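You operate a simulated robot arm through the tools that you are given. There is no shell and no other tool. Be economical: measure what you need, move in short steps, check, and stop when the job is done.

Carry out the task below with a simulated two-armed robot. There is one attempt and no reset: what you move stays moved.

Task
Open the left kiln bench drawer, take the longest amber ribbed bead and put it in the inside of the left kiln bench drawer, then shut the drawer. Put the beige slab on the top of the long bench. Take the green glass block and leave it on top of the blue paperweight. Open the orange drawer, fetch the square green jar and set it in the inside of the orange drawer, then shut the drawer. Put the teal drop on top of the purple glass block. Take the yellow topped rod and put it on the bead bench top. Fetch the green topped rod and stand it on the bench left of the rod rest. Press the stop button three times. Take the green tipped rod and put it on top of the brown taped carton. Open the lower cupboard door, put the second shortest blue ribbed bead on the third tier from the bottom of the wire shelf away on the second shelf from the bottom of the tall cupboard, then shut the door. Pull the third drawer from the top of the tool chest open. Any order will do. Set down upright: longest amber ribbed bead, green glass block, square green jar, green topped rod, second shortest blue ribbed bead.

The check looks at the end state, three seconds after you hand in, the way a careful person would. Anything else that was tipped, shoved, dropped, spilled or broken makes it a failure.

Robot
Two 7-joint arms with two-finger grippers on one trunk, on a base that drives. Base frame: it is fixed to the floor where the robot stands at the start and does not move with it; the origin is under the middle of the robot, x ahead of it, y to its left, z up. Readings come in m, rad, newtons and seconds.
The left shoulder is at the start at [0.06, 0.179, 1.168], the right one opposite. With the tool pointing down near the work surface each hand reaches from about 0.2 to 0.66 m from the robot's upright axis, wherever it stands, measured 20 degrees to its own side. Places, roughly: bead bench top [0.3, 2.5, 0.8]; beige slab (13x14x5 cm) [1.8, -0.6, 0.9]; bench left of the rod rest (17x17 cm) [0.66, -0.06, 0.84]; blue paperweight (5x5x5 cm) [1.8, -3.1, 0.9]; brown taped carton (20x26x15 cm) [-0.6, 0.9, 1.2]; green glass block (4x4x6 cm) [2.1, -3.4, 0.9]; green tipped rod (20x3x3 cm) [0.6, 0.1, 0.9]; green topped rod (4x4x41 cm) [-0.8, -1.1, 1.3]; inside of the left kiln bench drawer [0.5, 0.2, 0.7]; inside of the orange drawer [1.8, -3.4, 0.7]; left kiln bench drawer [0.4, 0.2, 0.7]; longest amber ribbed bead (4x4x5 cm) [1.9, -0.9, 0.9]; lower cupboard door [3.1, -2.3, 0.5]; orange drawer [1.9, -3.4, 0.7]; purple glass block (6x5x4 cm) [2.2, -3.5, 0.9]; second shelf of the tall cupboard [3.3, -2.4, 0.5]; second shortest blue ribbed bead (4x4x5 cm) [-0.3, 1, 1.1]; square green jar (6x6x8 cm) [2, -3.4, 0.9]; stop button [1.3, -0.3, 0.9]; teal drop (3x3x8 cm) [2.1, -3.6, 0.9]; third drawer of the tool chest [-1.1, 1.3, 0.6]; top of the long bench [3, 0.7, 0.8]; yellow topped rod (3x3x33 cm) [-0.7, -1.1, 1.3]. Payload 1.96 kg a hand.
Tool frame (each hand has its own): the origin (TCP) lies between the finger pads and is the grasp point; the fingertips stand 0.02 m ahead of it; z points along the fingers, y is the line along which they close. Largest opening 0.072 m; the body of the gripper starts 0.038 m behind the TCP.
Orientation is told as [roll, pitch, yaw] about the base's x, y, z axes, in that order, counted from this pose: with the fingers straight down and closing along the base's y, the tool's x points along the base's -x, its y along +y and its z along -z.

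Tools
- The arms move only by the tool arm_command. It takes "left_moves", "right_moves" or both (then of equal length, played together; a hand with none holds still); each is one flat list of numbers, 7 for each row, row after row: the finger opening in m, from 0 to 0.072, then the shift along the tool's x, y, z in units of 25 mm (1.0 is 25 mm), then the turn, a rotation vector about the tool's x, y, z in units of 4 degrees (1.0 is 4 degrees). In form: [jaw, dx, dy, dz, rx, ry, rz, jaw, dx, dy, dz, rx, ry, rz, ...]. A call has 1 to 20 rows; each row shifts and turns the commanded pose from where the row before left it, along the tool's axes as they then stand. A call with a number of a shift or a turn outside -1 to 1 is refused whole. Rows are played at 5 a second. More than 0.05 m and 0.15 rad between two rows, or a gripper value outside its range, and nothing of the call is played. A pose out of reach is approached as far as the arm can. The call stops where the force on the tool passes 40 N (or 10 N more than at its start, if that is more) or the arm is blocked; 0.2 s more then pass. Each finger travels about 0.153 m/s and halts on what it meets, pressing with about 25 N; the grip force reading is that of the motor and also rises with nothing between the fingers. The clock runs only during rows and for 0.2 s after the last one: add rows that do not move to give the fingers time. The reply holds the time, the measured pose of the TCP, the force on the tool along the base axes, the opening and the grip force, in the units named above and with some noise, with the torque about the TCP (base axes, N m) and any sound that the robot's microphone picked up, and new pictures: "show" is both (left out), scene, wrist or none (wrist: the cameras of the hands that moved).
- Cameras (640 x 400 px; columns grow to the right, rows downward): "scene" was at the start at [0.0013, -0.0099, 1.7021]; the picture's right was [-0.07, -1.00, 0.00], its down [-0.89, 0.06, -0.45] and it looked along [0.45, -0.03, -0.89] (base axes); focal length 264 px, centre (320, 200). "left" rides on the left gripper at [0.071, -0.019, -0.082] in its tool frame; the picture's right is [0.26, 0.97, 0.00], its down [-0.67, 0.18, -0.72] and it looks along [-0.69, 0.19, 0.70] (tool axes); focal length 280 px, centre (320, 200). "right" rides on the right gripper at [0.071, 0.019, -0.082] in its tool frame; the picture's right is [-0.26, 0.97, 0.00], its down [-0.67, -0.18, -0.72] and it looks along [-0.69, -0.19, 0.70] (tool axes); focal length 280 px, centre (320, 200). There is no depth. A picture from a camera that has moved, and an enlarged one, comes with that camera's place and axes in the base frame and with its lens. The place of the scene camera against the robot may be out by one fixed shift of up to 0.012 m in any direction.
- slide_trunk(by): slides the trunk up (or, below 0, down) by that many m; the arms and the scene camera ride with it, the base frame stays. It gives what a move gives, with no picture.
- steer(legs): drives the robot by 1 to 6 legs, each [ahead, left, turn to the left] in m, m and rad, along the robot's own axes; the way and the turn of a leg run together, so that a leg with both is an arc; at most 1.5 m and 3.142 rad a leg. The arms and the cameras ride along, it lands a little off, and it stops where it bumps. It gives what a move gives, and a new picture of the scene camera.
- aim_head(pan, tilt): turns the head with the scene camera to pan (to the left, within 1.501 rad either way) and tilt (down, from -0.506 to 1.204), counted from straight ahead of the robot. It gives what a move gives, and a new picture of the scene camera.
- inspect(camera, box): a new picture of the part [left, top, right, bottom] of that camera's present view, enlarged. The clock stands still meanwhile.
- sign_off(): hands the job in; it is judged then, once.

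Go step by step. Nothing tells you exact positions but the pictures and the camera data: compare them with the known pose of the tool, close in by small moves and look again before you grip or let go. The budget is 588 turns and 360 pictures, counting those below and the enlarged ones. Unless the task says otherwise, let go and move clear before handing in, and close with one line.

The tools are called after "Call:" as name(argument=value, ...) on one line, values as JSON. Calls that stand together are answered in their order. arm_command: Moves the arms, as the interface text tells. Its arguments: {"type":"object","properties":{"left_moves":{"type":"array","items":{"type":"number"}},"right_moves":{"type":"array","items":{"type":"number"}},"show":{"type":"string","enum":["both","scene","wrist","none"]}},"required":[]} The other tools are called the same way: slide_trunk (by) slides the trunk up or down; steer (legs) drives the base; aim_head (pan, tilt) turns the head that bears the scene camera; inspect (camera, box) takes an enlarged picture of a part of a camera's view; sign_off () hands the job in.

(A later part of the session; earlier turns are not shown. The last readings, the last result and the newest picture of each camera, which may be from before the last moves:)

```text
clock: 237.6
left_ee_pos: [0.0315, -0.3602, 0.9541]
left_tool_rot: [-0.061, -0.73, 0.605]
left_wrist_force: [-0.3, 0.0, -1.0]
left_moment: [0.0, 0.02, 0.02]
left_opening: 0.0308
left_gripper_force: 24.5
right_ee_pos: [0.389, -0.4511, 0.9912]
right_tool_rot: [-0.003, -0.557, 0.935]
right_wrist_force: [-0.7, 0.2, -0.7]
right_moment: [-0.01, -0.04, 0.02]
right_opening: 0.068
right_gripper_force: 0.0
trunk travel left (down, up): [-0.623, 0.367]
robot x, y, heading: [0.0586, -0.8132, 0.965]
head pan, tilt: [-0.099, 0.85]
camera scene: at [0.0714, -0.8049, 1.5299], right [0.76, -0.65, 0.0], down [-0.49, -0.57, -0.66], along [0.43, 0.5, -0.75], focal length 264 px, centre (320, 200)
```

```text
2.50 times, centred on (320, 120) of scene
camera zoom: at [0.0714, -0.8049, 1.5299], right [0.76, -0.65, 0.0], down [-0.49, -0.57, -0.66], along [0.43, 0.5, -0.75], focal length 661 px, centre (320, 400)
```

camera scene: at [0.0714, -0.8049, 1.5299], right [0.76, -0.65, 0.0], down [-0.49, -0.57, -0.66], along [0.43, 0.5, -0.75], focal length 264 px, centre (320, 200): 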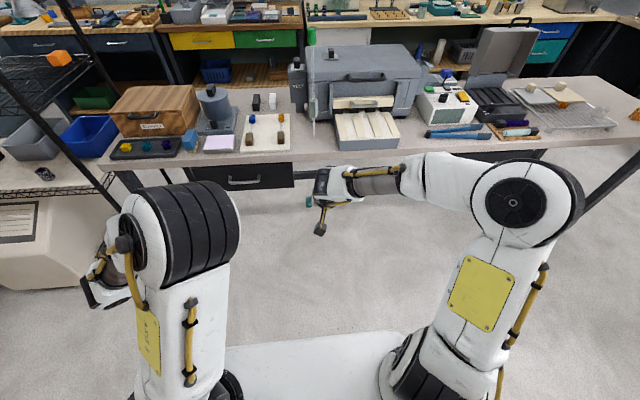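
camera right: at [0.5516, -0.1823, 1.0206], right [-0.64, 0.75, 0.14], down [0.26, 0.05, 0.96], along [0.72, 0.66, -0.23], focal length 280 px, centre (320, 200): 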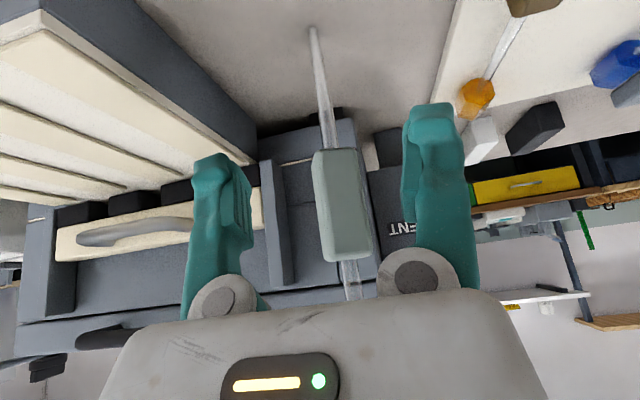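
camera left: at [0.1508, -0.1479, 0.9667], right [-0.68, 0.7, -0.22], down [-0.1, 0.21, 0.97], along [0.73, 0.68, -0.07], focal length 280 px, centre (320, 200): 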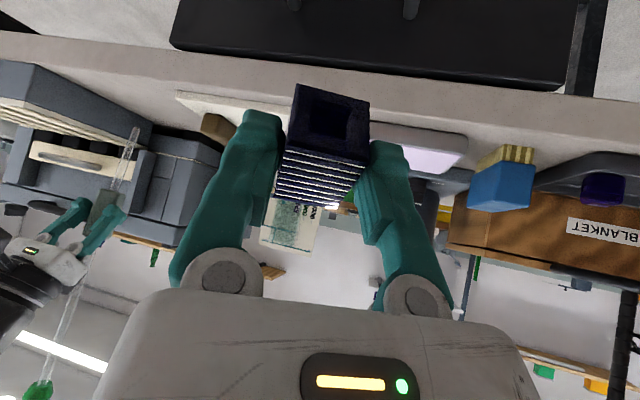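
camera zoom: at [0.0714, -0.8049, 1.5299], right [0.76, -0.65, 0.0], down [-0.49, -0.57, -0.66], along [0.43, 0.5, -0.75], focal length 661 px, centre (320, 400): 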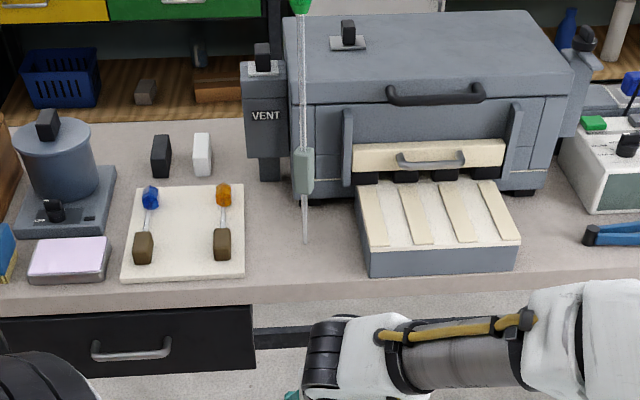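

The green rod stands well. Next I'll go to the stop button farther right along the kiln bench.

Call:
steer(legs=[[0, -0.6, 0], [0.25, 0, 0]])

Call:
aim_head(pan=-0.15, tilt=0.75)

Call:
inspect(camera="scene", box=[230, 100, 470, 260])

```text
clock: 242.4
left_ee_pos: [0.6709, -0.4971, 0.9527]
left_tool_rot: [-0.062, -0.73, 0.595]
left_wrist_force: [-0.3, -0.4, -0.4]
left_moment: [-0.03, 0.03, -0.02]
left_opening: 0.0308
left_gripper_force: 25.4
right_ee_pos: [1.0269, -0.5906, 0.9894]
right_tool_rot: [-0.003, -0.556, 0.928]
right_wrist_force: [-0.3, -0.3, -0.9]
right_moment: [-0.04, 0.0, 0.01]
right_opening: 0.0682
right_gripper_force: 0.0
trunk travel left (down, up): [-0.623, 0.367]
robot x, y, heading: [0.6938, -0.945, 0.956]
head pan, tilt: [-0.099, 0.85]
camera scene: at [0.7072, -0.9409, 1.5299], right [0.76, -0.65, 0.0], down [-0.49, -0.57, -0.66], along [0.43, 0.5, -0.75], focal length 264 px, centre (320, 200)
```

scene: 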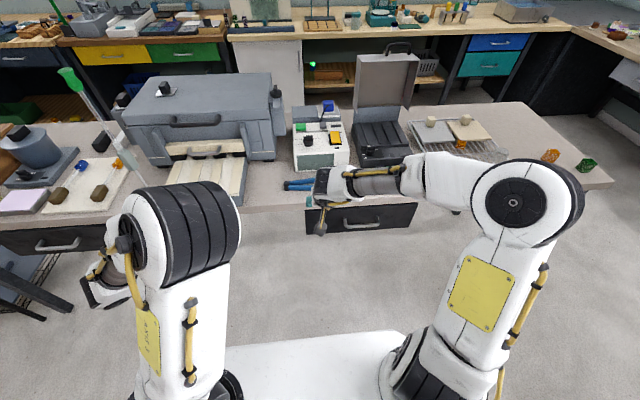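

```text
clock: 243.1
left_ee_pos: [0.6705, -0.4983, 0.9533]
left_tool_rot: [-0.061, -0.73, 0.596]
left_wrist_force: [-0.1, -0.4, -0.8]
left_moment: [-0.01, -0.02, 0.03]
left_opening: 0.031
left_gripper_force: 25.4
right_ee_pos: [1.0272, -0.5896, 0.9898]
right_tool_rot: [-0.003, -0.557, 0.928]
right_wrist_force: [0.7, 0.4, -0.3]
right_moment: [0.03, 0.0, 0.01]
right_opening: 0.068
right_gripper_force: 0.0
trunk travel left (down, up): [-0.623, 0.367]
robot x, y, heading: [0.6926, -0.9427, 0.96]
head pan, tilt: [-0.15, 0.75]
camera scene: at [0.7129, -0.9409, 1.5379], right [0.72, -0.69, 0.0], down [-0.47, -0.49, -0.73], along [0.51, 0.53, -0.68], focal length 264 px, centre (320, 200)
```

scene: 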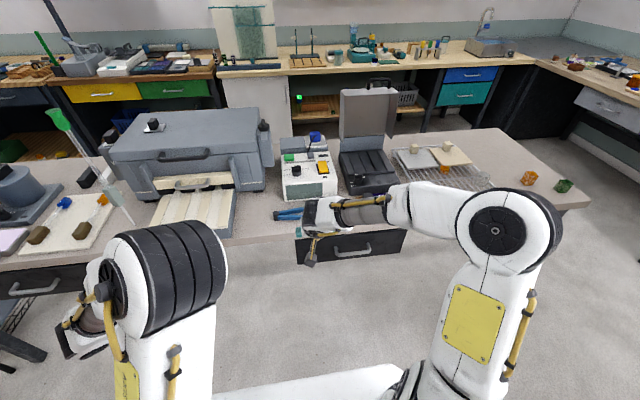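

```text
2.50 times, centred on (350, 180) of scene
camera zoom: at [0.7129, -0.9409, 1.5379], right [0.72, -0.69, 0.0], down [-0.47, -0.49, -0.73], along [0.51, 0.53, -0.68], focal length 661 px, centre (245, 250)
```

zoom: 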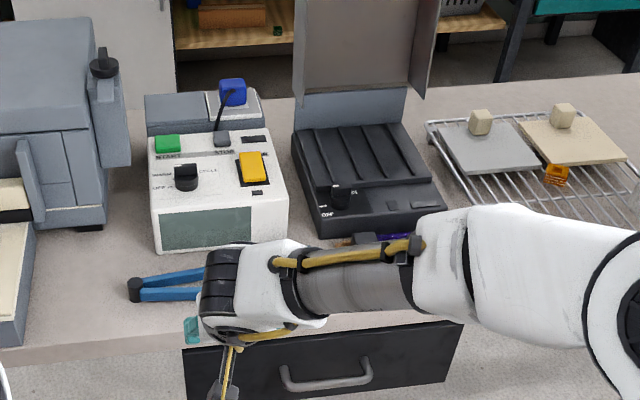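

Call:
inspect(camera="scene", box=[280, 125, 345, 185])

```text
6.67 times, centred on (312, 155) of scene
camera zoom: at [0.7129, -0.9409, 1.5379], right [0.72, -0.69, 0.0], down [-0.47, -0.49, -0.73], along [0.51, 0.53, -0.68], focal length 1763 px, centre (370, 500)
```

zoom: 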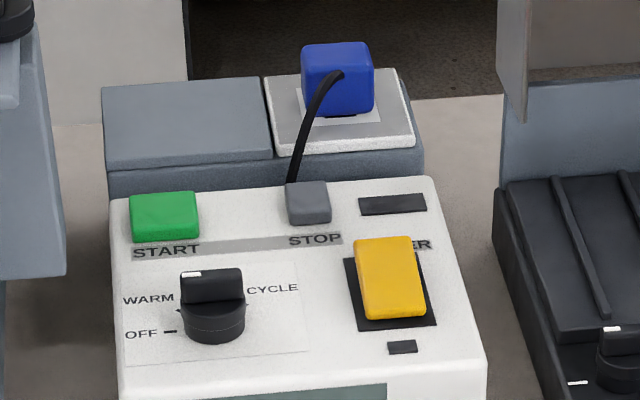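

The grey button is labelled STOP. I'll raise the trunk so the left hand clears the tray, point the right hand straight down and drive closer.

Call:
slide_trunk(by=0.2)

Call:
arm_command(right_moves=[0.0, 0, 0, 0, 0, 1, 0, 0.0, 0, 0, 0, 0, 1, 0, 0.0, 0, 0, 0, 0, 1, 0, 0.0, 0, 0, 0, 0, 1, 0, 0.0, 0, 0, 0, 0, 1, 0, 0.0, 0, 0, 0, 0, 1, 0, 0.0, 0, 0, 0, 0, 1, 0, 0.0, 0, 0, 0, 0, 1, 0], show="none")

Call:
steer(legs=[[0.3, 0, 0]])

Call:
arm_command(right_moves=[0.0, 0, 0, 0, 0, 0, 0], show="wrist")

```text
clock: 245.3
left_ee_pos: [0.6697, -0.4968, 1.1531]
left_tool_rot: [-0.062, -0.73, 0.596]
left_wrist_force: [-0.6, 0.5, -0.8]
left_moment: [-0.02, -0.02, -0.02]
left_opening: 0.0308
left_gripper_force: 25.2
right_ee_pos: [1.0269, -0.5904, 1.19]
right_tool_rot: [-0.004, -0.556, 0.928]
right_wrist_force: [1.2, -0.4, 0.1]
right_moment: [0.03, 0.02, 0.01]
right_opening: 0.0679
right_gripper_force: 0.1
trunk travel left (down, up): [-0.823, 0.167]
robot x, y, heading: [0.6902, -0.943, 0.957]
head pan, tilt: [-0.15, 0.75]
```

```text
clock: 247.1
left_ee_pos: [0.6702, -0.497, 1.154]
left_tool_rot: [-0.061, -0.729, 0.594]
left_wrist_force: [0.3, 0.3, -1.3]
left_moment: [0.01, -0.01, 0.01]
left_opening: 0.0307
left_gripper_force: 25.3
right_ee_pos: [1.0276, -0.5897, 1.1884]
right_tool_rot: [-0.003, 0.004, 0.926]
right_wrist_force: [1.0, 0.2, 0.4]
right_moment: [0.02, -0.01, 0.02]
right_opening: 0.0
right_gripper_force: 24.9
trunk travel left (down, up): [-0.823, 0.167]
robot x, y, heading: [0.6916, -0.9439, 0.956]
head pan, tilt: [-0.15, 0.75]
```

```text
clock: 249.1
left_ee_pos: [0.8393, -0.2555, 1.1531]
left_tool_rot: [-0.06, -0.73, 0.598]
left_wrist_force: [0.8, -0.6, -1.2]
left_moment: [-0.01, 0.02, -0.01]
left_opening: 0.031
left_gripper_force: 25.1
right_ee_pos: [1.1966, -0.3455, 1.1907]
right_tool_rot: [-0.002, 0.001, 0.928]
right_wrist_force: [0.5, 0.5, 0.1]
right_moment: [-0.01, -0.02, -0.01]
right_opening: 0.0
right_gripper_force: 24.9
trunk travel left (down, up): [-0.823, 0.167]
robot x, y, heading: [0.8661, -0.7022, 0.959]
head pan, tilt: [-0.15, 0.75]
camera scene: at [0.8831, -0.6985, 1.738], right [0.72, -0.69, 0.0], down [-0.47, -0.49, -0.73], along [0.5, 0.53, -0.68], focal length 264 px, centre (320, 200)
```

scene: 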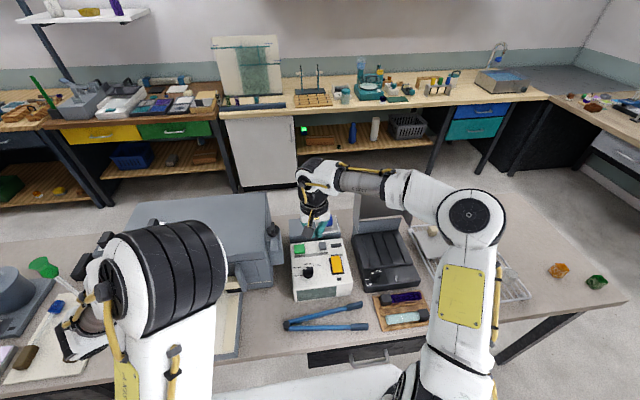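

```text
clock: 249.5
left_ee_pos: [0.8398, -0.2553, 1.1545]
left_tool_rot: [-0.061, -0.731, 0.599]
left_wrist_force: [-0.1, -0.4, -1.4]
left_moment: [-0.03, 0.03, 0.04]
left_opening: 0.0309
left_gripper_force: 25.1
right_ee_pos: [1.196, -0.3455, 1.1892]
right_tool_rot: [-0.003, 0.0, 0.929]
right_wrist_force: [0.5, -0.9, 0.3]
right_moment: [0.01, -0.02, 0.01]
right_opening: 0.0002
right_gripper_force: 25.2
trunk travel left (down, up): [-0.823, 0.167]
robot x, y, heading: [0.8638, -0.7031, 0.962]
head pan, tilt: [-0.15, 0.75]
camera right: at [1.1383, -0.3909, 1.2709], right [-0.62, 0.79, 0.0], down [0.55, 0.43, 0.72], along [0.57, 0.44, -0.7], focal length 280 px, centre (320, 200)
```

right: 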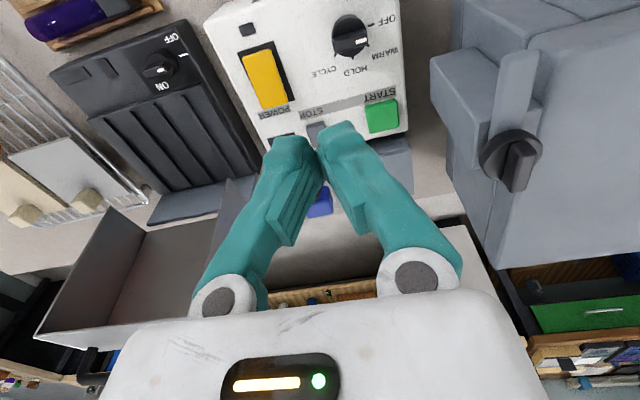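

I can see the STOP button in the wrist view. I'll move above it.

Call:
arm_command(right_moves=[0.0, -0.8, -0.26, 0.7, 0, 0, 0, 0.0, -0.8, -0.26, 0.7, 0, 0, 0, 0.0, -0.8, -0.26, 0.7, 0, 0, 0, 0.0, -0.8, -0.26, 0.7, 0, 0, 0, 0.0, -0.8, -0.26, 0.7, 0, 0, 0, 0.0, -0.8, -0.26, 0.7, 0, 0, 0], show="wrist")

```text
clock: 250.9
left_ee_pos: [0.8408, -0.2538, 1.1538]
left_tool_rot: [-0.062, -0.731, 0.6]
left_wrist_force: [0.3, -0.1, -1.8]
left_moment: [0.0, -0.01, 0.01]
left_opening: 0.0312
left_gripper_force: 24.9
right_ee_pos: [1.3003, -0.2718, 1.0827]
right_tool_rot: [-0.003, 0.004, 0.928]
right_wrist_force: [0.7, 0.0, -0.6]
right_moment: [-0.02, 0.03, -0.03]
right_opening: 0.0001
right_gripper_force: 24.7
trunk travel left (down, up): [-0.823, 0.167]
robot x, y, heading: [0.8641, -0.7045, 0.962]
head pan, tilt: [-0.15, 0.75]
camera right: at [1.2422, -0.3161, 1.1639], right [-0.62, 0.79, 0.0], down [0.55, 0.43, 0.71], along [0.56, 0.44, -0.7], focal length 280 px, centre (320, 200)
```

right: 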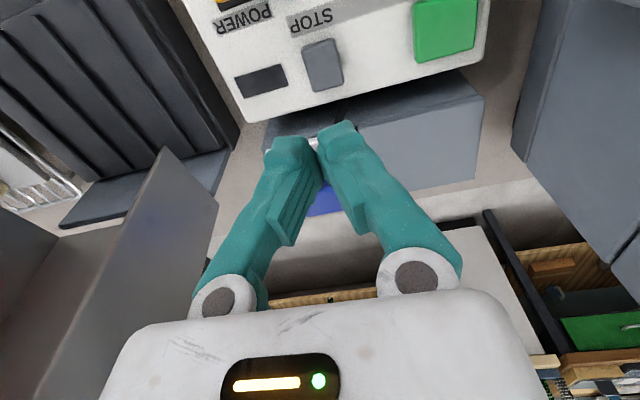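

Call:
arm_command(right_moves=[0.0, -0.25, -0.05, 0.9, 0, 0, 0, 0.0, -0.25, 0, 0.9, 0, 0, 0, 0.0, 0, 0, 0.9, 0, 0, 0, 0.0, 0, 0, 0.5, 0, 0, 0], show="wrist")

```text
clock: 251.9
left_ee_pos: [0.8398, -0.2546, 1.154]
left_tool_rot: [-0.061, -0.73, 0.599]
left_wrist_force: [-0.1, 0.0, -0.5]
left_moment: [-0.05, -0.01, 0.02]
left_opening: 0.0311
left_gripper_force: 25.1
right_ee_pos: [1.3076, -0.2636, 1.0029]
right_tool_rot: [-0.004, 0.002, 0.931]
right_wrist_force: [0.3, -0.4, -0.1]
right_moment: [-0.03, 0.0, -0.02]
right_opening: 0.0
right_gripper_force: 25.1
trunk travel left (down, up): [-0.823, 0.167]
robot x, y, heading: [0.8617, -0.7032, 0.96]
head pan, tilt: [-0.15, 0.75]
camera right: at [1.2508, -0.3088, 1.0851], right [-0.62, 0.79, 0.0], down [0.55, 0.43, 0.72], along [0.56, 0.44, -0.7], focal length 280 px, centre (320, 200)
```

right: 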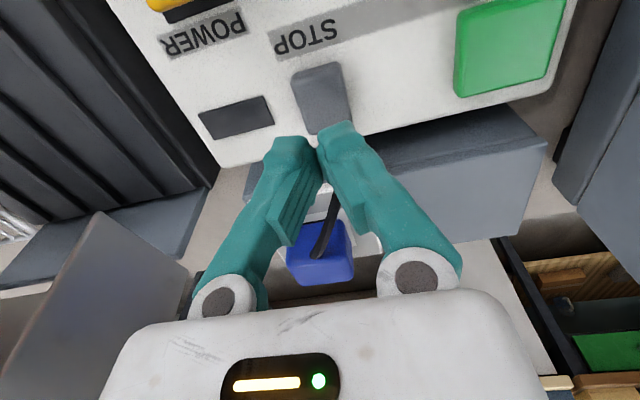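

I'm aligned over the STOP button. I'll descend and press gently.

Call:
arm_command(right_moves=[0.0, -0.1, 0, 0.4, 0, 0, 0, 0.0, 0, 0, 0.4, 0, 0, 0, 0.0, 0, 0, 0.4, 0, 0, 0, 0.0, 0, 0, 0.3, 0, 0, 0], show="wrist")

```text
clock: 252.9
left_ee_pos: [0.8407, -0.2529, 1.1529]
left_tool_rot: [-0.062, -0.729, 0.599]
left_wrist_force: [-0.6, 0.0, -0.1]
left_moment: [0.03, 0.03, -0.01]
left_opening: 0.0307
left_gripper_force: 24.8
right_ee_pos: [1.3113, -0.2628, 0.9674]
right_tool_rot: [-0.004, 0.001, 0.929]
right_wrist_force: [0.3, 1.1, 1.4]
right_moment: [0.03, -0.01, -0.02]
right_opening: 0.0058
right_gripper_force: 29.3
trunk travel left (down, up): [-0.823, 0.167]
robot x, y, heading: [0.8618, -0.7051, 0.961]
head pan, tilt: [-0.15, 0.75]
camera right: at [1.2523, -0.3066, 1.0479], right [-0.62, 0.79, 0.0], down [0.55, 0.43, 0.72], along [0.56, 0.44, -0.7], focal length 280 px, centre (320, 200)
```

right: 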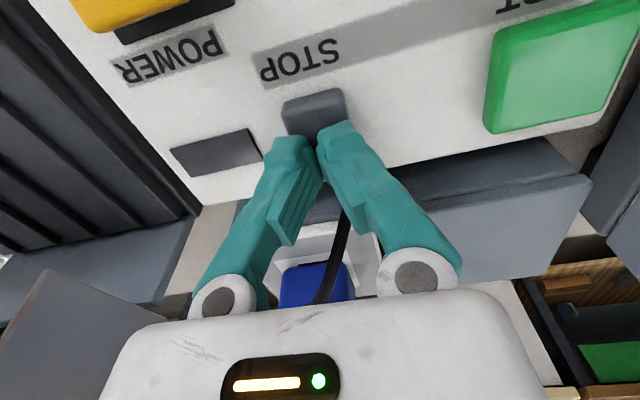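

The fingers met the cable just behind the button. I'll back up, move 14 mm toward me and descend again.

Call:
arm_command(right_moves=[0.0, 0, 0, -0.5, 0, 0, 0, 0.0, 0, 0, -0.7, 0, 0, 0, 0.0, 0.6, 0, 0, 0, 0, 0, 0.0, 0, 0, 0, 0, 0, 0], show="wrist")

Call:
inspect(camera="scene", box=[270, 190, 390, 310])

```text
clock: 253.9
left_ee_pos: [0.8412, -0.2535, 1.1534]
left_tool_rot: [-0.06, -0.73, 0.599]
left_wrist_force: [0.3, 0.0, -0.6]
left_moment: [0.0, -0.01, 0.01]
left_opening: 0.0308
left_gripper_force: 24.8
right_ee_pos: [1.3014, -0.2734, 0.996]
right_tool_rot: [-0.002, 0.001, 0.928]
right_wrist_force: [-0.2, 0.5, 0.0]
right_moment: [-0.03, 0.03, -0.03]
right_opening: 0.0
right_gripper_force: 29.7
trunk travel left (down, up): [-0.823, 0.167]
robot x, y, heading: [0.8619, -0.6994, 0.962]
head pan, tilt: [-0.15, 0.75]
camera right: at [1.2432, -0.3185, 1.0779], right [-0.62, 0.79, 0.0], down [0.55, 0.43, 0.71], along [0.56, 0.44, -0.7], focal length 280 px, centre (320, 200)
```

right: 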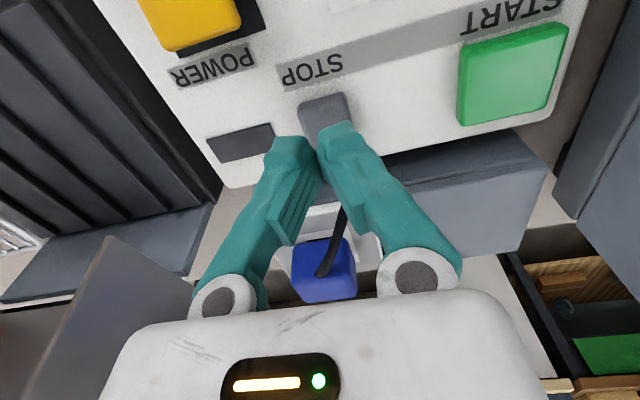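

```text
3.33 times, centred on (330, 250) of scene
camera zoom: at [0.8838, -0.6968, 1.7379], right [0.72, -0.69, 0.0], down [-0.47, -0.49, -0.73], along [0.5, 0.53, -0.68], focal length 882 px, centre (287, 33)
```

zoom: 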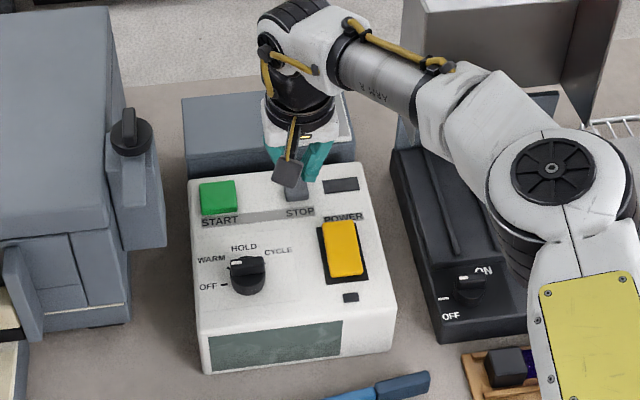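

Call:
arm_command(right_moves=[0.0, 0.15, 0.15, 0.3, 0, 0, 0, 0.0, 0, 0, 0.3, 0, 0, 0, 0.0, 0, 0, 0.2, 0, 0, 0, 0.0, 0, 0, 0.15, 0, 0, 0], show="wrist")

```text
clock: 254.9
left_ee_pos: [0.8399, -0.2542, 1.154]
left_tool_rot: [-0.06, -0.73, 0.599]
left_wrist_force: [-0.5, -0.7, -0.6]
left_moment: [-0.03, 0.03, 0.03]
left_opening: 0.031
left_gripper_force: 25.0
right_ee_pos: [1.2969, -0.2762, 0.973]
right_tool_rot: [-0.001, 0.002, 0.93]
right_wrist_force: [-0.9, -0.3, -0.3]
right_moment: [0.02, 0.05, 0.02]
right_opening: 0.0001
right_gripper_force: 29.4
trunk travel left (down, up): [-0.823, 0.167]
robot x, y, heading: [0.8642, -0.7069, 0.958]
head pan, tilt: [-0.15, 0.75]
camera right: at [1.2381, -0.3195, 1.0539], right [-0.62, 0.79, 0.0], down [0.55, 0.43, 0.72], along [0.56, 0.44, -0.7], focal length 280 px, centre (320, 200)
```

right: 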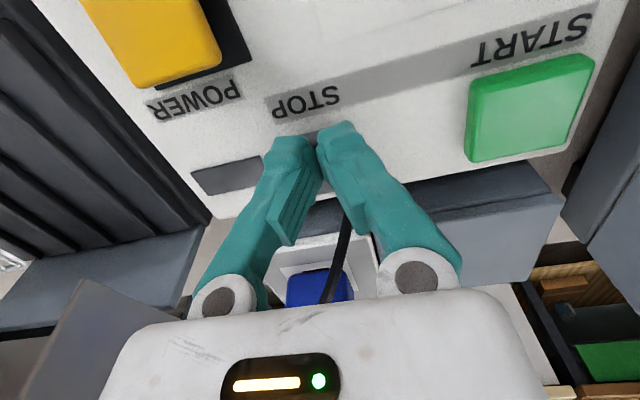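

Call:
arm_command(right_moves=[0.0, 0, 0, 0.15, 0, 0, 0, 0.0, 0, 0, 0.15, 0, 0, 0], show="none")

Call:
arm_command(right_moves=[0.0, 0, 0, 0.12, 0, 0, 0, 0.0, 0, 0, 0.12, 0, 0, 0], show="none")

Call:
arm_command(right_moves=[0.0, 0, 0, 0.12, 0, 0, 0, 0.0, 0, 0, 0.12, 0, 0, 0], show="none")

```text
clock: 255.5
left_ee_pos: [0.8394, -0.2546, 1.1529]
left_tool_rot: [-0.062, -0.729, 0.599]
left_wrist_force: [0.2, -0.2, -0.2]
left_moment: [-0.03, 0.02, -0.03]
left_opening: 0.031
left_gripper_force: 24.8
right_ee_pos: [1.2957, -0.2744, 0.9655]
right_tool_rot: [-0.002, 0.001, 0.93]
right_wrist_force: [0.5, 0.4, 1.9]
right_moment: [0.03, 0.01, -0.06]
right_opening: 0.0062
right_gripper_force: 29.7
trunk travel left (down, up): [-0.823, 0.167]
robot x, y, heading: [0.8627, -0.7025, 0.963]
head pan, tilt: [-0.15, 0.75]
heard: click
```

```text
clock: 256.1
left_ee_pos: [0.8379, -0.2545, 1.1536]
left_tool_rot: [-0.06, -0.731, 0.6]
left_wrist_force: [-0.6, -0.3, -0.4]
left_moment: [0.02, 0.01, -0.01]
left_opening: 0.0308
left_gripper_force: 25.1
right_ee_pos: [1.2956, -0.2747, 0.9615]
right_tool_rot: [-0.003, -0.004, 0.928]
right_wrist_force: [2.7, 1.8, 16.0]
right_moment: [0.03, -0.08, -0.01]
right_opening: 0.0059
right_gripper_force: 28.9
trunk travel left (down, up): [-0.823, 0.167]
robot x, y, heading: [0.8616, -0.7016, 0.958]
head pan, tilt: [-0.15, 0.75]
```

```text
clock: 256.7
left_ee_pos: [0.838, -0.2559, 1.1552]
left_tool_rot: [-0.06, -0.731, 0.596]
left_wrist_force: [-0.1, 0.1, 0.8]
left_moment: [0.04, 0.0, 0.05]
left_opening: 0.0311
left_gripper_force: 24.8
right_ee_pos: [1.2962, -0.2743, 0.9568]
right_tool_rot: [-0.003, -0.006, 0.928]
right_wrist_force: [8.7, 7.4, 40.1]
right_moment: [0.15, -0.14, 0.03]
right_opening: 0.006
right_gripper_force: 29.2
trunk travel left (down, up): [-0.823, 0.167]
robot x, y, heading: [0.8629, -0.7023, 0.959]
head pan, tilt: [-0.15, 0.75]
```

I heard a click, so that's one press. I'll release, then press a second time.

Call:
arm_command(right_moves=[0.0, 0, 0, -0.4, 0, 0, 0, 0.0, 0, 0, -0.5, 0, 0, 0, 0.0, 0, 0, 0, 0, 0, 0, 0.0, 0, 0, 0, 0, 0, 0], show="none")

Call:
arm_command(right_moves=[0.0, 0, 0, 0.25, 0, 0, 0, 0.0, 0, 0, 0.25, 0, 0, 0, 0.0, 0, 0, 0.15, 0, 0, 0], show="none")

```text
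clock: 257.7
left_ee_pos: [0.8397, -0.2543, 1.1526]
left_tool_rot: [-0.062, -0.73, 0.599]
left_wrist_force: [-0.1, 0.5, -0.8]
left_moment: [-0.02, 0.02, 0.01]
left_opening: 0.0309
left_gripper_force: 25.3
right_ee_pos: [1.2947, -0.2756, 0.976]
right_tool_rot: [-0.004, 0.004, 0.93]
right_wrist_force: [0.3, 0.2, 0.7]
right_moment: [-0.01, -0.01, -0.02]
right_opening: 0.0001
right_gripper_force: 29.4
trunk travel left (down, up): [-0.823, 0.167]
robot x, y, heading: [0.8618, -0.6986, 0.958]
head pan, tilt: [-0.15, 0.75]
```

```text
clock: 258.5
left_ee_pos: [0.8396, -0.2558, 1.1541]
left_tool_rot: [-0.06, -0.73, 0.599]
left_wrist_force: [0.6, -1.0, -0.7]
left_moment: [0.0, 0.04, 0.01]
left_opening: 0.0309
left_gripper_force: 24.9
right_ee_pos: [1.2973, -0.2742, 0.9613]
right_tool_rot: [-0.004, -0.002, 0.929]
right_wrist_force: [3.1, 1.9, 14.5]
right_moment: [0.02, 0.0, 0.0]
right_opening: 0.0059
right_gripper_force: 29.5
trunk travel left (down, up): [-0.823, 0.167]
robot x, y, heading: [0.8662, -0.7006, 0.956]
head pan, tilt: [-0.15, 0.75]
heard: click
```

That's the second click. I'll release and press a third time.

Call:
arm_command(right_moves=[0.0, 0, 0, -0.3, 0, 0, 0, 0.0, 0, 0, -0.35, 0, 0, 0, 0.0, 0, 0, 0, 0, 0, 0, 0.0, 0, 0, 0, 0, 0, 0], show="none")

Call:
arm_command(right_moves=[0.0, 0, 0, 0.25, 0, 0, 0, 0.0, 0, 0, 0.25, 0, 0, 0, 0.0, 0, 0, 0.15, 0, 0, 0], show="none")

Call:
arm_command(right_moves=[0.0, 0, 0, -0.6, 0, 0, 0, 0.0, 0, 0, -1, 0, 0, 0, 0.0, 0.5, 0, -1, 0, 0, 0, 0.0, 0.5, 0, -1, 0, 0, 0, 0.0, 0.8, 0, -1, 0, 0, 0, 0.0, 0.8, 0, -1, 0, 0, 0], show="scene")

```text
clock: 259.5
left_ee_pos: [0.8384, -0.2548, 1.1548]
left_tool_rot: [-0.062, -0.728, 0.597]
left_wrist_force: [0.1, -0.6, 0.5]
left_moment: [-0.02, 0.0, 0.0]
left_opening: 0.031
left_gripper_force: 25.1
right_ee_pos: [1.2968, -0.2745, 0.9761]
right_tool_rot: [-0.004, 0.002, 0.931]
right_wrist_force: [-0.6, -0.5, -0.1]
right_moment: [0.01, -0.03, 0.0]
right_opening: 0.0
right_gripper_force: 30.1
trunk travel left (down, up): [-0.823, 0.167]
robot x, y, heading: [0.8618, -0.7052, 0.965]
head pan, tilt: [-0.15, 0.75]
```

```text
clock: 260.3
left_ee_pos: [0.838, -0.2532, 1.154]
left_tool_rot: [-0.06, -0.732, 0.598]
left_wrist_force: [0.0, -0.3, -1.1]
left_moment: [0.01, 0.06, -0.01]
left_opening: 0.0309
left_gripper_force: 25.0
right_ee_pos: [1.2962, -0.2757, 0.9623]
right_tool_rot: [-0.004, -0.001, 0.928]
right_wrist_force: [3.2, 1.1, 13.3]
right_moment: [0.05, -0.03, 0.02]
right_opening: 0.006
right_gripper_force: 30.0
trunk travel left (down, up): [-0.823, 0.167]
robot x, y, heading: [0.8664, -0.7003, 0.959]
head pan, tilt: [-0.15, 0.75]
heard: click
```

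```text
clock: 261.7
left_ee_pos: [0.8401, -0.2548, 1.1547]
left_tool_rot: [-0.06, -0.73, 0.599]
left_wrist_force: [-1.0, -1.2, -0.7]
left_moment: [0.03, 0.01, 0.0]
left_opening: 0.0309
left_gripper_force: 24.5
right_ee_pos: [1.2554, -0.3285, 1.1]
right_tool_rot: [-0.005, 0.003, 0.93]
right_wrist_force: [0.1, 0.4, 0.1]
right_moment: [0.0, -0.02, -0.01]
right_opening: 0.0
right_gripper_force: 30.2
trunk travel left (down, up): [-0.823, 0.167]
robot x, y, heading: [0.8613, -0.7036, 0.96]
head pan, tilt: [-0.15, 0.75]
camera scene: at [0.8832, -0.6986, 1.7379], right [0.72, -0.69, 0.0], down [-0.47, -0.49, -0.73], along [0.5, 0.53, -0.68], focal length 264 px, centre (320, 200)
```

scene: 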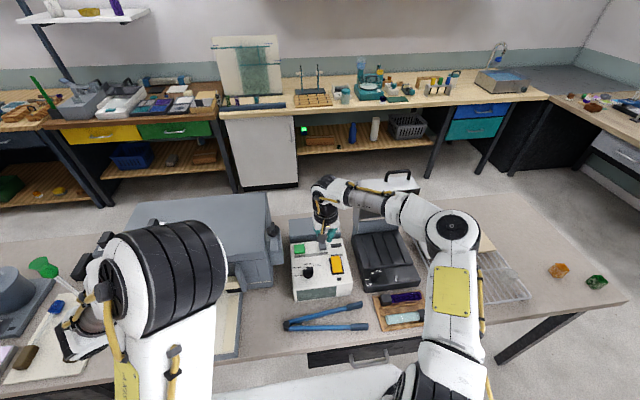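

Three clicks heard in total. Next is the beige slab farther right. I'll back off, slide right and look.

Call:
steer(legs=[[-0.25, 0, 0], [0, -0.58, 0], [0.2, 0, 0]])

Call:
inspect(camera="scene", box=[200, 150, 520, 350])

```text
clock: 267.6
left_ee_pos: [1.2871, -0.6288, 1.1547]
left_tool_rot: [-0.061, -0.73, 0.595]
left_wrist_force: [-0.2, 0.2, -0.3]
left_moment: [-0.02, -0.02, -0.04]
left_opening: 0.0312
left_gripper_force: 25.3
right_ee_pos: [1.703, -0.7036, 1.0998]
right_tool_rot: [-0.005, 0.001, 0.926]
right_wrist_force: [-0.1, -0.4, -0.7]
right_moment: [-0.04, 0.03, 0.0]
right_opening: 0.0
right_gripper_force: 29.0
trunk travel left (down, up): [-0.823, 0.167]
robot x, y, heading: [1.3109, -1.0799, 0.952]
head pan, tilt: [-0.15, 0.75]
camera scene: at [1.3287, -1.0729, 1.738], right [0.72, -0.69, 0.0], down [-0.47, -0.49, -0.73], along [0.51, 0.53, -0.68], focal length 264 px, centre (320, 200)
```

scene: 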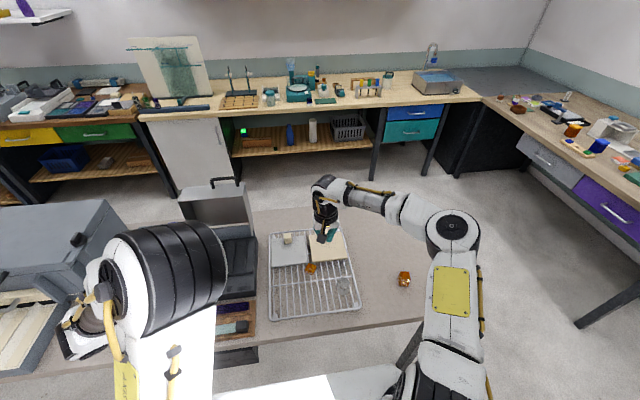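

```text
2.00 times, centred on (360, 250) of scene
camera zoom: at [1.3287, -1.0729, 1.738], right [0.72, -0.69, 0.0], down [-0.47, -0.49, -0.73], along [0.51, 0.53, -0.68], focal length 529 px, centre (240, 100)
```

zoom: 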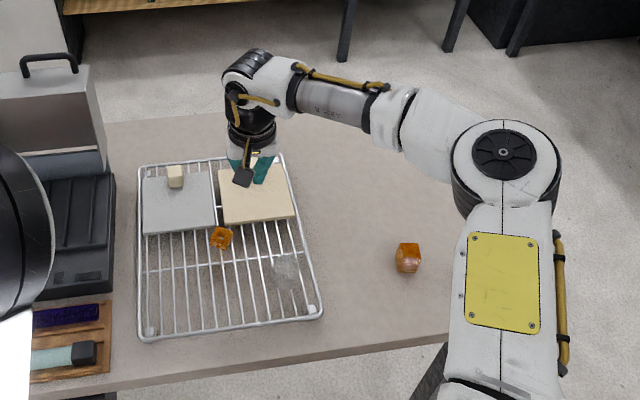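

The hand is near the beige slab. I'll open the gripper and look with the wrist camera.

Call:
arm_command(right_moves=[0.065, 0, 0, 0, 0, 0, 0, 0.065, 0, 0, 0, 0, 0, 0], show="wrist")

```text
clock: 268.2
left_ee_pos: [1.2871, -0.6285, 1.1545]
left_tool_rot: [-0.061, -0.727, 0.595]
left_wrist_force: [0.1, 0.0, -1.3]
left_moment: [0.0, 0.0, -0.02]
left_opening: 0.0308
left_gripper_force: 25.0
right_ee_pos: [1.7031, -0.7036, 1.099]
right_tool_rot: [-0.003, 0.001, 0.925]
right_wrist_force: [0.1, -0.1, 0.7]
right_moment: [0.03, 0.01, -0.01]
right_opening: 0.0651
right_gripper_force: 0.0
trunk travel left (down, up): [-0.823, 0.167]
robot x, y, heading: [1.307, -1.0813, 0.951]
head pan, tilt: [-0.15, 0.75]
camera right: at [1.6454, -0.7476, 1.1801], right [-0.61, 0.79, 0.0], down [0.55, 0.43, 0.71], along [0.57, 0.44, -0.7], focal length 280 px, centre (320, 200)
```

right: 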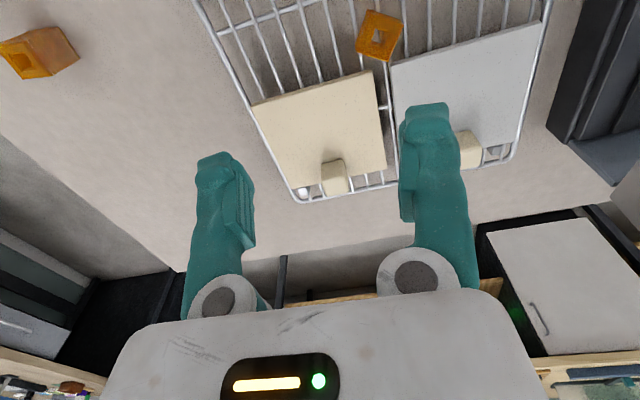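

The slab's knob is 17 cm ahead of the hand. I'll drive a bit closer, then move over it.

Call:
steer(legs=[[0.1, 0, 0]])

Call:
arm_command(right_moves=[0.065, -0.6, -0.22, 0.7, 0, 0, 0, 0.065, -0.6, -0.22, 0.7, 0, 0, 0, 0.065, -0.6, -0.22, 0.7, 0, 0, 0, 0.065, -0.6, -0.22, 0.7, 0, 0, 0], show="wrist")

```text
clock: 269.4
left_ee_pos: [1.3437, -0.5478, 1.1533]
left_tool_rot: [-0.061, -0.73, 0.595]
left_wrist_force: [-0.1, 1.0, -1.4]
left_moment: [-0.02, 0.0, -0.01]
left_opening: 0.0312
left_gripper_force: 24.9
right_ee_pos: [1.7598, -0.6232, 1.0999]
right_tool_rot: [-0.003, 0.002, 0.924]
right_wrist_force: [-0.3, 0.9, -0.1]
right_moment: [0.0, -0.06, 0.0]
right_opening: 0.0653
right_gripper_force: 0.0
trunk travel left (down, up): [-0.823, 0.167]
robot x, y, heading: [1.3591, -0.9934, 0.955]
head pan, tilt: [-0.15, 0.75]
camera scene: at [1.3862, -0.9913, 1.738], right [0.72, -0.69, 0.0], down [-0.47, -0.49, -0.73], along [0.51, 0.53, -0.68], focal length 264 px, centre (320, 200)
```

scene: 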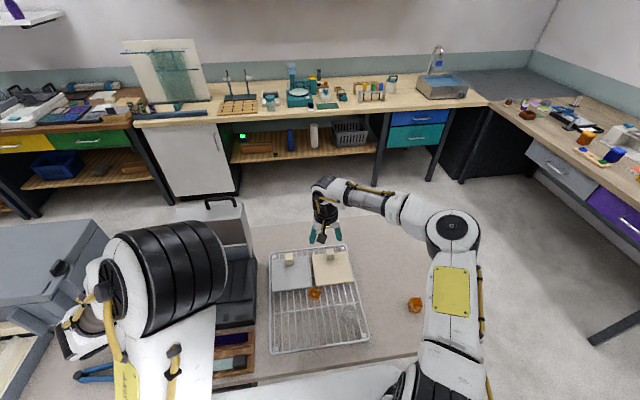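

```text
clock: 270.4
left_ee_pos: [1.3454, -0.5483, 1.1539]
left_tool_rot: [-0.061, -0.73, 0.593]
left_wrist_force: [0.1, -0.2, -0.8]
left_moment: [-0.02, 0.03, 0.0]
left_opening: 0.0307
left_gripper_force: 24.6
right_ee_pos: [1.8143, -0.5892, 1.0285]
right_tool_rot: [-0.002, 0.002, 0.926]
right_wrist_force: [0.4, -0.3, -0.4]
right_moment: [0.07, -0.03, -0.01]
right_opening: 0.0651
right_gripper_force: 0.0
trunk travel left (down, up): [-0.823, 0.167]
robot x, y, heading: [1.3687, -0.9955, 0.958]
head pan, tilt: [-0.15, 0.75]
camera right: at [1.7562, -0.6329, 1.1094], right [-0.61, 0.79, 0.0], down [0.55, 0.43, 0.71], along [0.57, 0.44, -0.7], focal length 280 px, centre (320, 200)
```

right: 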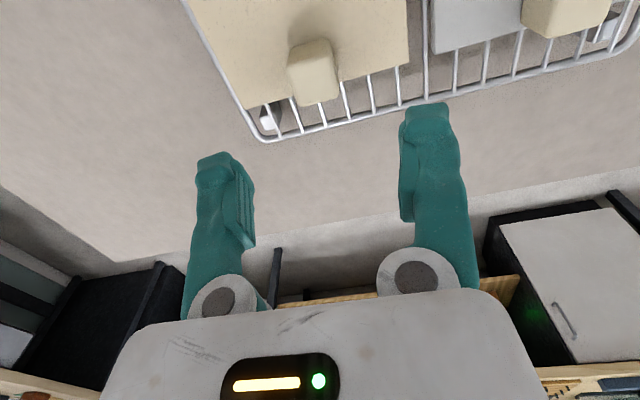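

Call:
arm_command(right_moves=[0.06, -0.1, -0.13, 0.8, 0, 0, 0, 0.06, -0.1, -0.12, 0.8, 0, 0, 0, 0.06, 0, 0, 0.8, 0, 0, 0], show="wrist")

```text
clock: 271.2
left_ee_pos: [1.3445, -0.5479, 1.1534]
left_tool_rot: [-0.061, -0.731, 0.595]
left_wrist_force: [-0.6, -1.4, -0.5]
left_moment: [-0.01, 0.0, 0.02]
left_opening: 0.0308
left_gripper_force: 25.4
right_ee_pos: [1.8219, -0.5877, 0.9685]
right_tool_rot: [-0.003, 0.002, 0.923]
right_wrist_force: [-0.6, 0.3, -0.1]
right_moment: [0.02, -0.04, 0.01]
right_opening: 0.06
right_gripper_force: 0.1
trunk travel left (down, up): [-0.823, 0.167]
robot x, y, heading: [1.3635, -0.9987, 0.955]
head pan, tilt: [-0.15, 0.75]
camera right: at [1.7635, -0.6321, 1.0493], right [-0.61, 0.79, 0.0], down [0.55, 0.43, 0.71], along [0.57, 0.44, -0.7], focal length 280 px, centre (320, 200)
```

right: 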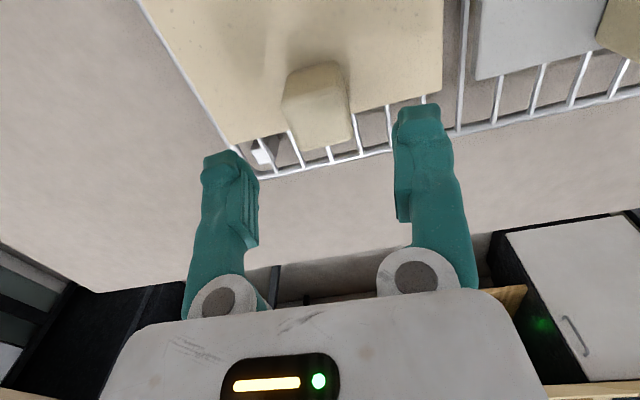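

Call:
arm_command(right_moves=[0.06, 0.05, 0, 0.8, 0, 0, 0, 0.06, 0.05, 0, 0.8, 0, 0, 0, 0.06, 0, 0, 0.2, 0, 0, 0], show="wrist")

```text
clock: 272.0
left_ee_pos: [1.3454, -0.5482, 1.153]
left_tool_rot: [-0.061, -0.728, 0.595]
left_wrist_force: [0.0, 0.3, -1.6]
left_moment: [-0.01, 0.02, 0.0]
left_opening: 0.0309
left_gripper_force: 24.7
right_ee_pos: [1.821, -0.5907, 0.9249]
right_tool_rot: [-0.004, 0.002, 0.925]
right_wrist_force: [0.5, -0.3, 0.6]
right_moment: [-0.03, 0.03, -0.02]
right_opening: 0.06
right_gripper_force: 0.1
trunk travel left (down, up): [-0.823, 0.167]
robot x, y, heading: [1.3642, -0.9974, 0.954]
head pan, tilt: [-0.15, 0.75]
camera right: at [1.7627, -0.6345, 1.0053], right [-0.61, 0.79, 0.0], down [0.55, 0.43, 0.72], along [0.57, 0.44, -0.7], focal length 280 px, centre (320, 200)
```

right: 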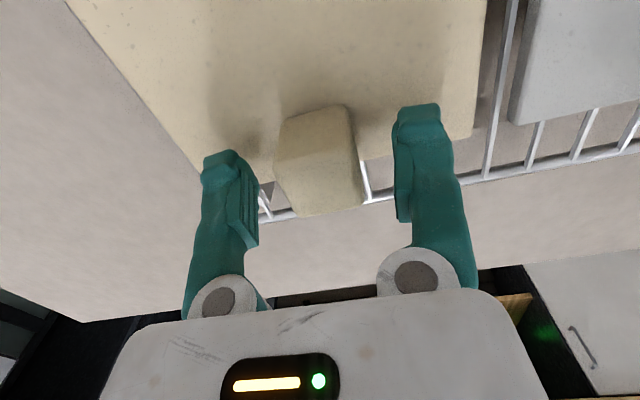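

Call:
arm_command(right_moves=[0.06, 0, 0, 0.12, 0, 0, 0, 0.06, 0, 0, 0.12, 0, 0, 0, 0.06, 0, 0, 0.1, 0, 0, 0, 0.01, 0, 0, 0, 0, 0, 0, 0.01, 0, 0, 0, 0, 0, 0, 0.01, 0, 0, 0, 0, 0, 0], show="wrist")

```text
clock: 273.4
left_ee_pos: [1.3448, -0.5487, 1.1529]
left_tool_rot: [-0.059, -0.73, 0.597]
left_wrist_force: [0.5, -0.4, -1.2]
left_moment: [-0.02, 0.04, 0.0]
left_opening: 0.031
left_gripper_force: 24.8
right_ee_pos: [1.8217, -0.5904, 0.917]
right_tool_rot: [-0.002, -0.001, 0.926]
right_wrist_force: [0.3, -0.3, 0.0]
right_moment: [0.03, 0.0, 0.02]
right_opening: 0.0293
right_gripper_force: 25.0
trunk travel left (down, up): [-0.823, 0.167]
robot x, y, heading: [1.3646, -0.9961, 0.95]
head pan, tilt: [-0.15, 0.75]
camera right: at [1.7628, -0.6346, 0.9968], right [-0.61, 0.79, 0.0], down [0.55, 0.43, 0.71], along [0.57, 0.44, -0.7], focal length 280 px, centre (320, 200)
```

right: 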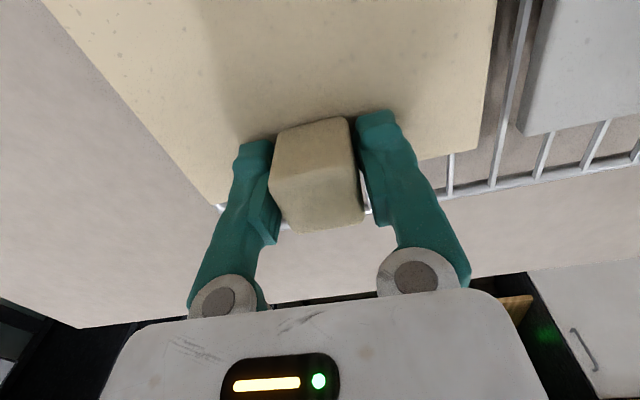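

The knob is gripped. I'll lift slowly and see how the slab hangs.

Call:
arm_command(right_moves=[0.0, 0, 0, -0.3, 0, 0, 0, 0.0, 0, 0, -0.4, 0, 0, 0, 0.0, 0, 0, -0.5, 0, 0, 0, 0.0, 0, 0, -0.6, 0, 0, 0], show="both")

```text
clock: 274.4
left_ee_pos: [1.3442, -0.548, 1.1533]
left_tool_rot: [-0.061, -0.73, 0.597]
left_wrist_force: [-0.2, -0.1, -2.1]
left_moment: [0.01, 0.01, 0.04]
left_opening: 0.0308
left_gripper_force: 24.8
right_ee_pos: [1.8212, -0.5898, 0.9607]
right_tool_rot: [-0.003, 0.003, 0.924]
right_wrist_force: [-0.6, 0.5, -2.7]
right_moment: [0.08, -0.05, -0.02]
right_opening: 0.0292
right_gripper_force: 25.1
trunk travel left (down, up): [-0.823, 0.167]
robot x, y, heading: [1.3666, -0.9928, 0.96]
head pan, tilt: [-0.15, 0.75]
camera scene: at [1.3866, -0.991, 1.7379], right [0.72, -0.69, 0.0], down [-0.47, -0.49, -0.73], along [0.51, 0.53, -0.68], focal length 264 px, centre (320, 200)
camera right: at [1.763, -0.6346, 1.0419], right [-0.61, 0.79, 0.0], down [0.55, 0.43, 0.71], along [0.57, 0.44, -0.7], focal length 280 px, centre (320, 200)
```

scene: 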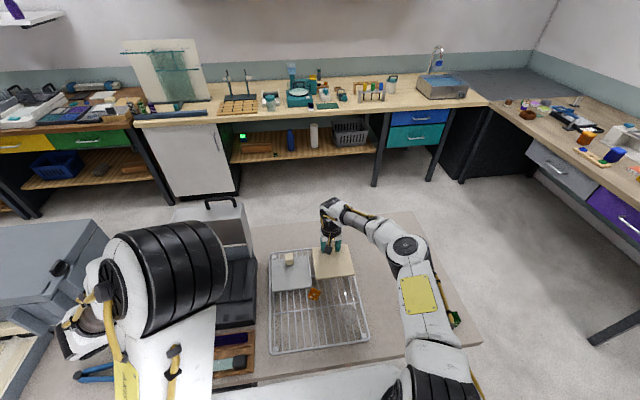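
right: 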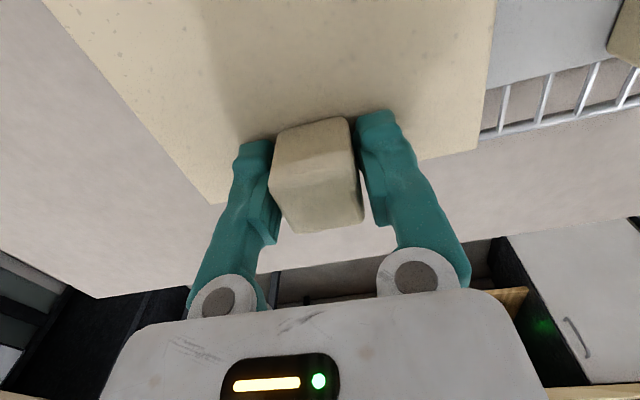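

The slab is held level and is light. I'll raise it, then drive around the right end of the kiln bench toward the long bench, keeping my heading.

Call:
arm_command(right_moves=[0.0, 0, 0, -0.9, 0, 0, 0, 0.0, 0, 0, -0.9, 0, 0, 0, 0.0, 0, 0, -0.9, 0, 0, 0, 0.0, 0, 0, -0.9, 0, 0, 0, 0.0, 0, 0, -0.9, 0, 0, 0, 0.0, 0, 0, -0.9, 0, 0, 0], show="none")

Call:
steer(legs=[[-0.25, 0, 0], [0, -1.12, 0]])

```text
clock: 275.8
left_ee_pos: [1.3433, -0.5478, 1.154]
left_tool_rot: [-0.061, -0.73, 0.596]
left_wrist_force: [-0.2, 0.0, -0.4]
left_moment: [-0.02, 0.05, -0.01]
left_opening: 0.0311
left_gripper_force: 25.5
right_ee_pos: [1.8214, -0.5895, 1.0968]
right_tool_rot: [-0.004, 0.002, 0.924]
right_wrist_force: [0.2, -0.7, -2.7]
right_moment: [0.11, -0.09, 0.01]
right_opening: 0.0292
right_gripper_force: 25.0
trunk travel left (down, up): [-0.823, 0.167]
robot x, y, heading: [1.3623, -0.9937, 0.951]
head pan, tilt: [-0.15, 0.75]
```

```text
clock: 282.9
left_ee_pos: [2.12, -1.4056, 1.1539]
left_tool_rot: [-0.061, -0.73, 0.587]
left_wrist_force: [-0.1, -0.1, -1.0]
left_moment: [-0.01, 0.0, 0.02]
left_opening: 0.0308
left_gripper_force: 25.0
right_ee_pos: [2.5946, -1.452, 1.0954]
right_tool_rot: [-0.004, 0.001, 0.915]
right_wrist_force: [-1.1, 0.9, -2.8]
right_moment: [0.09, -0.07, 0.01]
right_opening: 0.0295
right_gripper_force: 24.7
trunk travel left (down, up): [-0.823, 0.167]
robot x, y, heading: [2.1362, -1.8603, 0.948]
head pan, tilt: [-0.15, 0.75]
camera scene: at [2.1579, -1.8495, 1.7379], right [0.72, -0.7, 0.0], down [-0.48, -0.49, -0.73], along [0.51, 0.52, -0.68], focal length 264 px, centre (320, 200)
```

scene: 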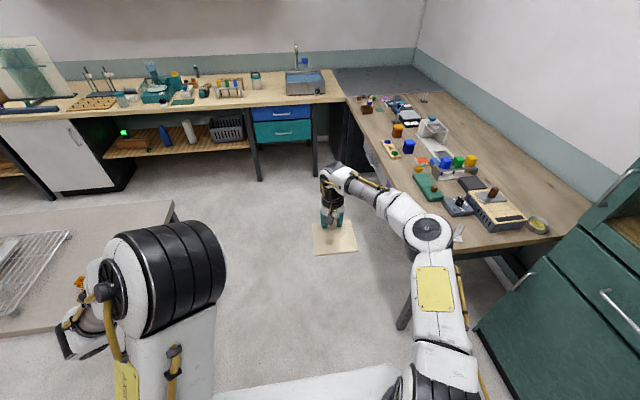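

The way is clear. I'll drive forward into the aisle before the long bench.

Call:
steer(legs=[[1.45, 0, 0.0], [0.1, 0.0, 0.02]])

Call:
inspect(camera="scene", box=[60, 100, 380, 300])

```text
clock: 290.9
left_ee_pos: [3.004, -0.1504, 1.1529]
left_tool_rot: [-0.06, -0.729, 0.612]
left_wrist_force: [-0.2, 0.5, -1.6]
left_moment: [0.0, 0.01, 0.03]
left_opening: 0.0309
left_gripper_force: 24.8
right_ee_pos: [3.4816, -0.1846, 1.0962]
right_tool_rot: [-0.004, 0.002, 0.943]
right_wrist_force: [-0.2, -0.4, -3.2]
right_moment: [0.08, -0.05, -0.02]
right_opening: 0.0296
right_gripper_force: 25.0
trunk travel left (down, up): [-0.823, 0.167]
robot x, y, heading: [3.0302, -0.595, 0.969]
head pan, tilt: [-0.15, 0.75]
camera scene: at [3.0537, -0.5926, 1.738], right [0.73, -0.68, 0.0], down [-0.46, -0.5, -0.73], along [0.5, 0.54, -0.68], focal length 264 px, centre (320, 200)
```

scene: 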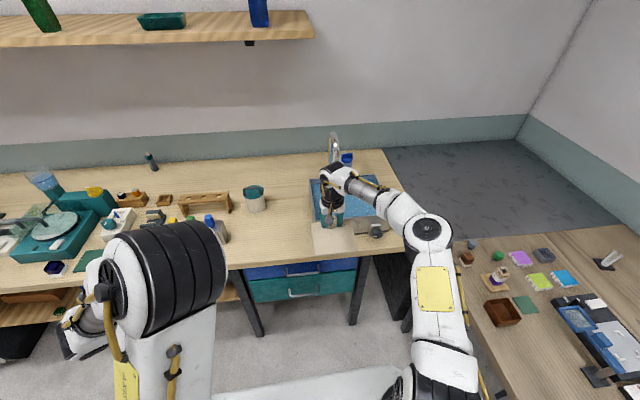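

```text
2.00 times, centred on (220, 200) of scene
camera zoom: at [3.0537, -0.5926, 1.738], right [0.73, -0.68, 0.0], down [-0.46, -0.5, -0.73], along [0.5, 0.54, -0.68], focal length 529 px, centre (520, 200)
```

zoom: 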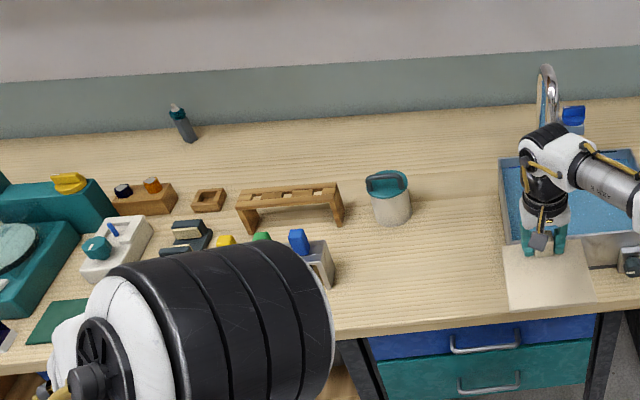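

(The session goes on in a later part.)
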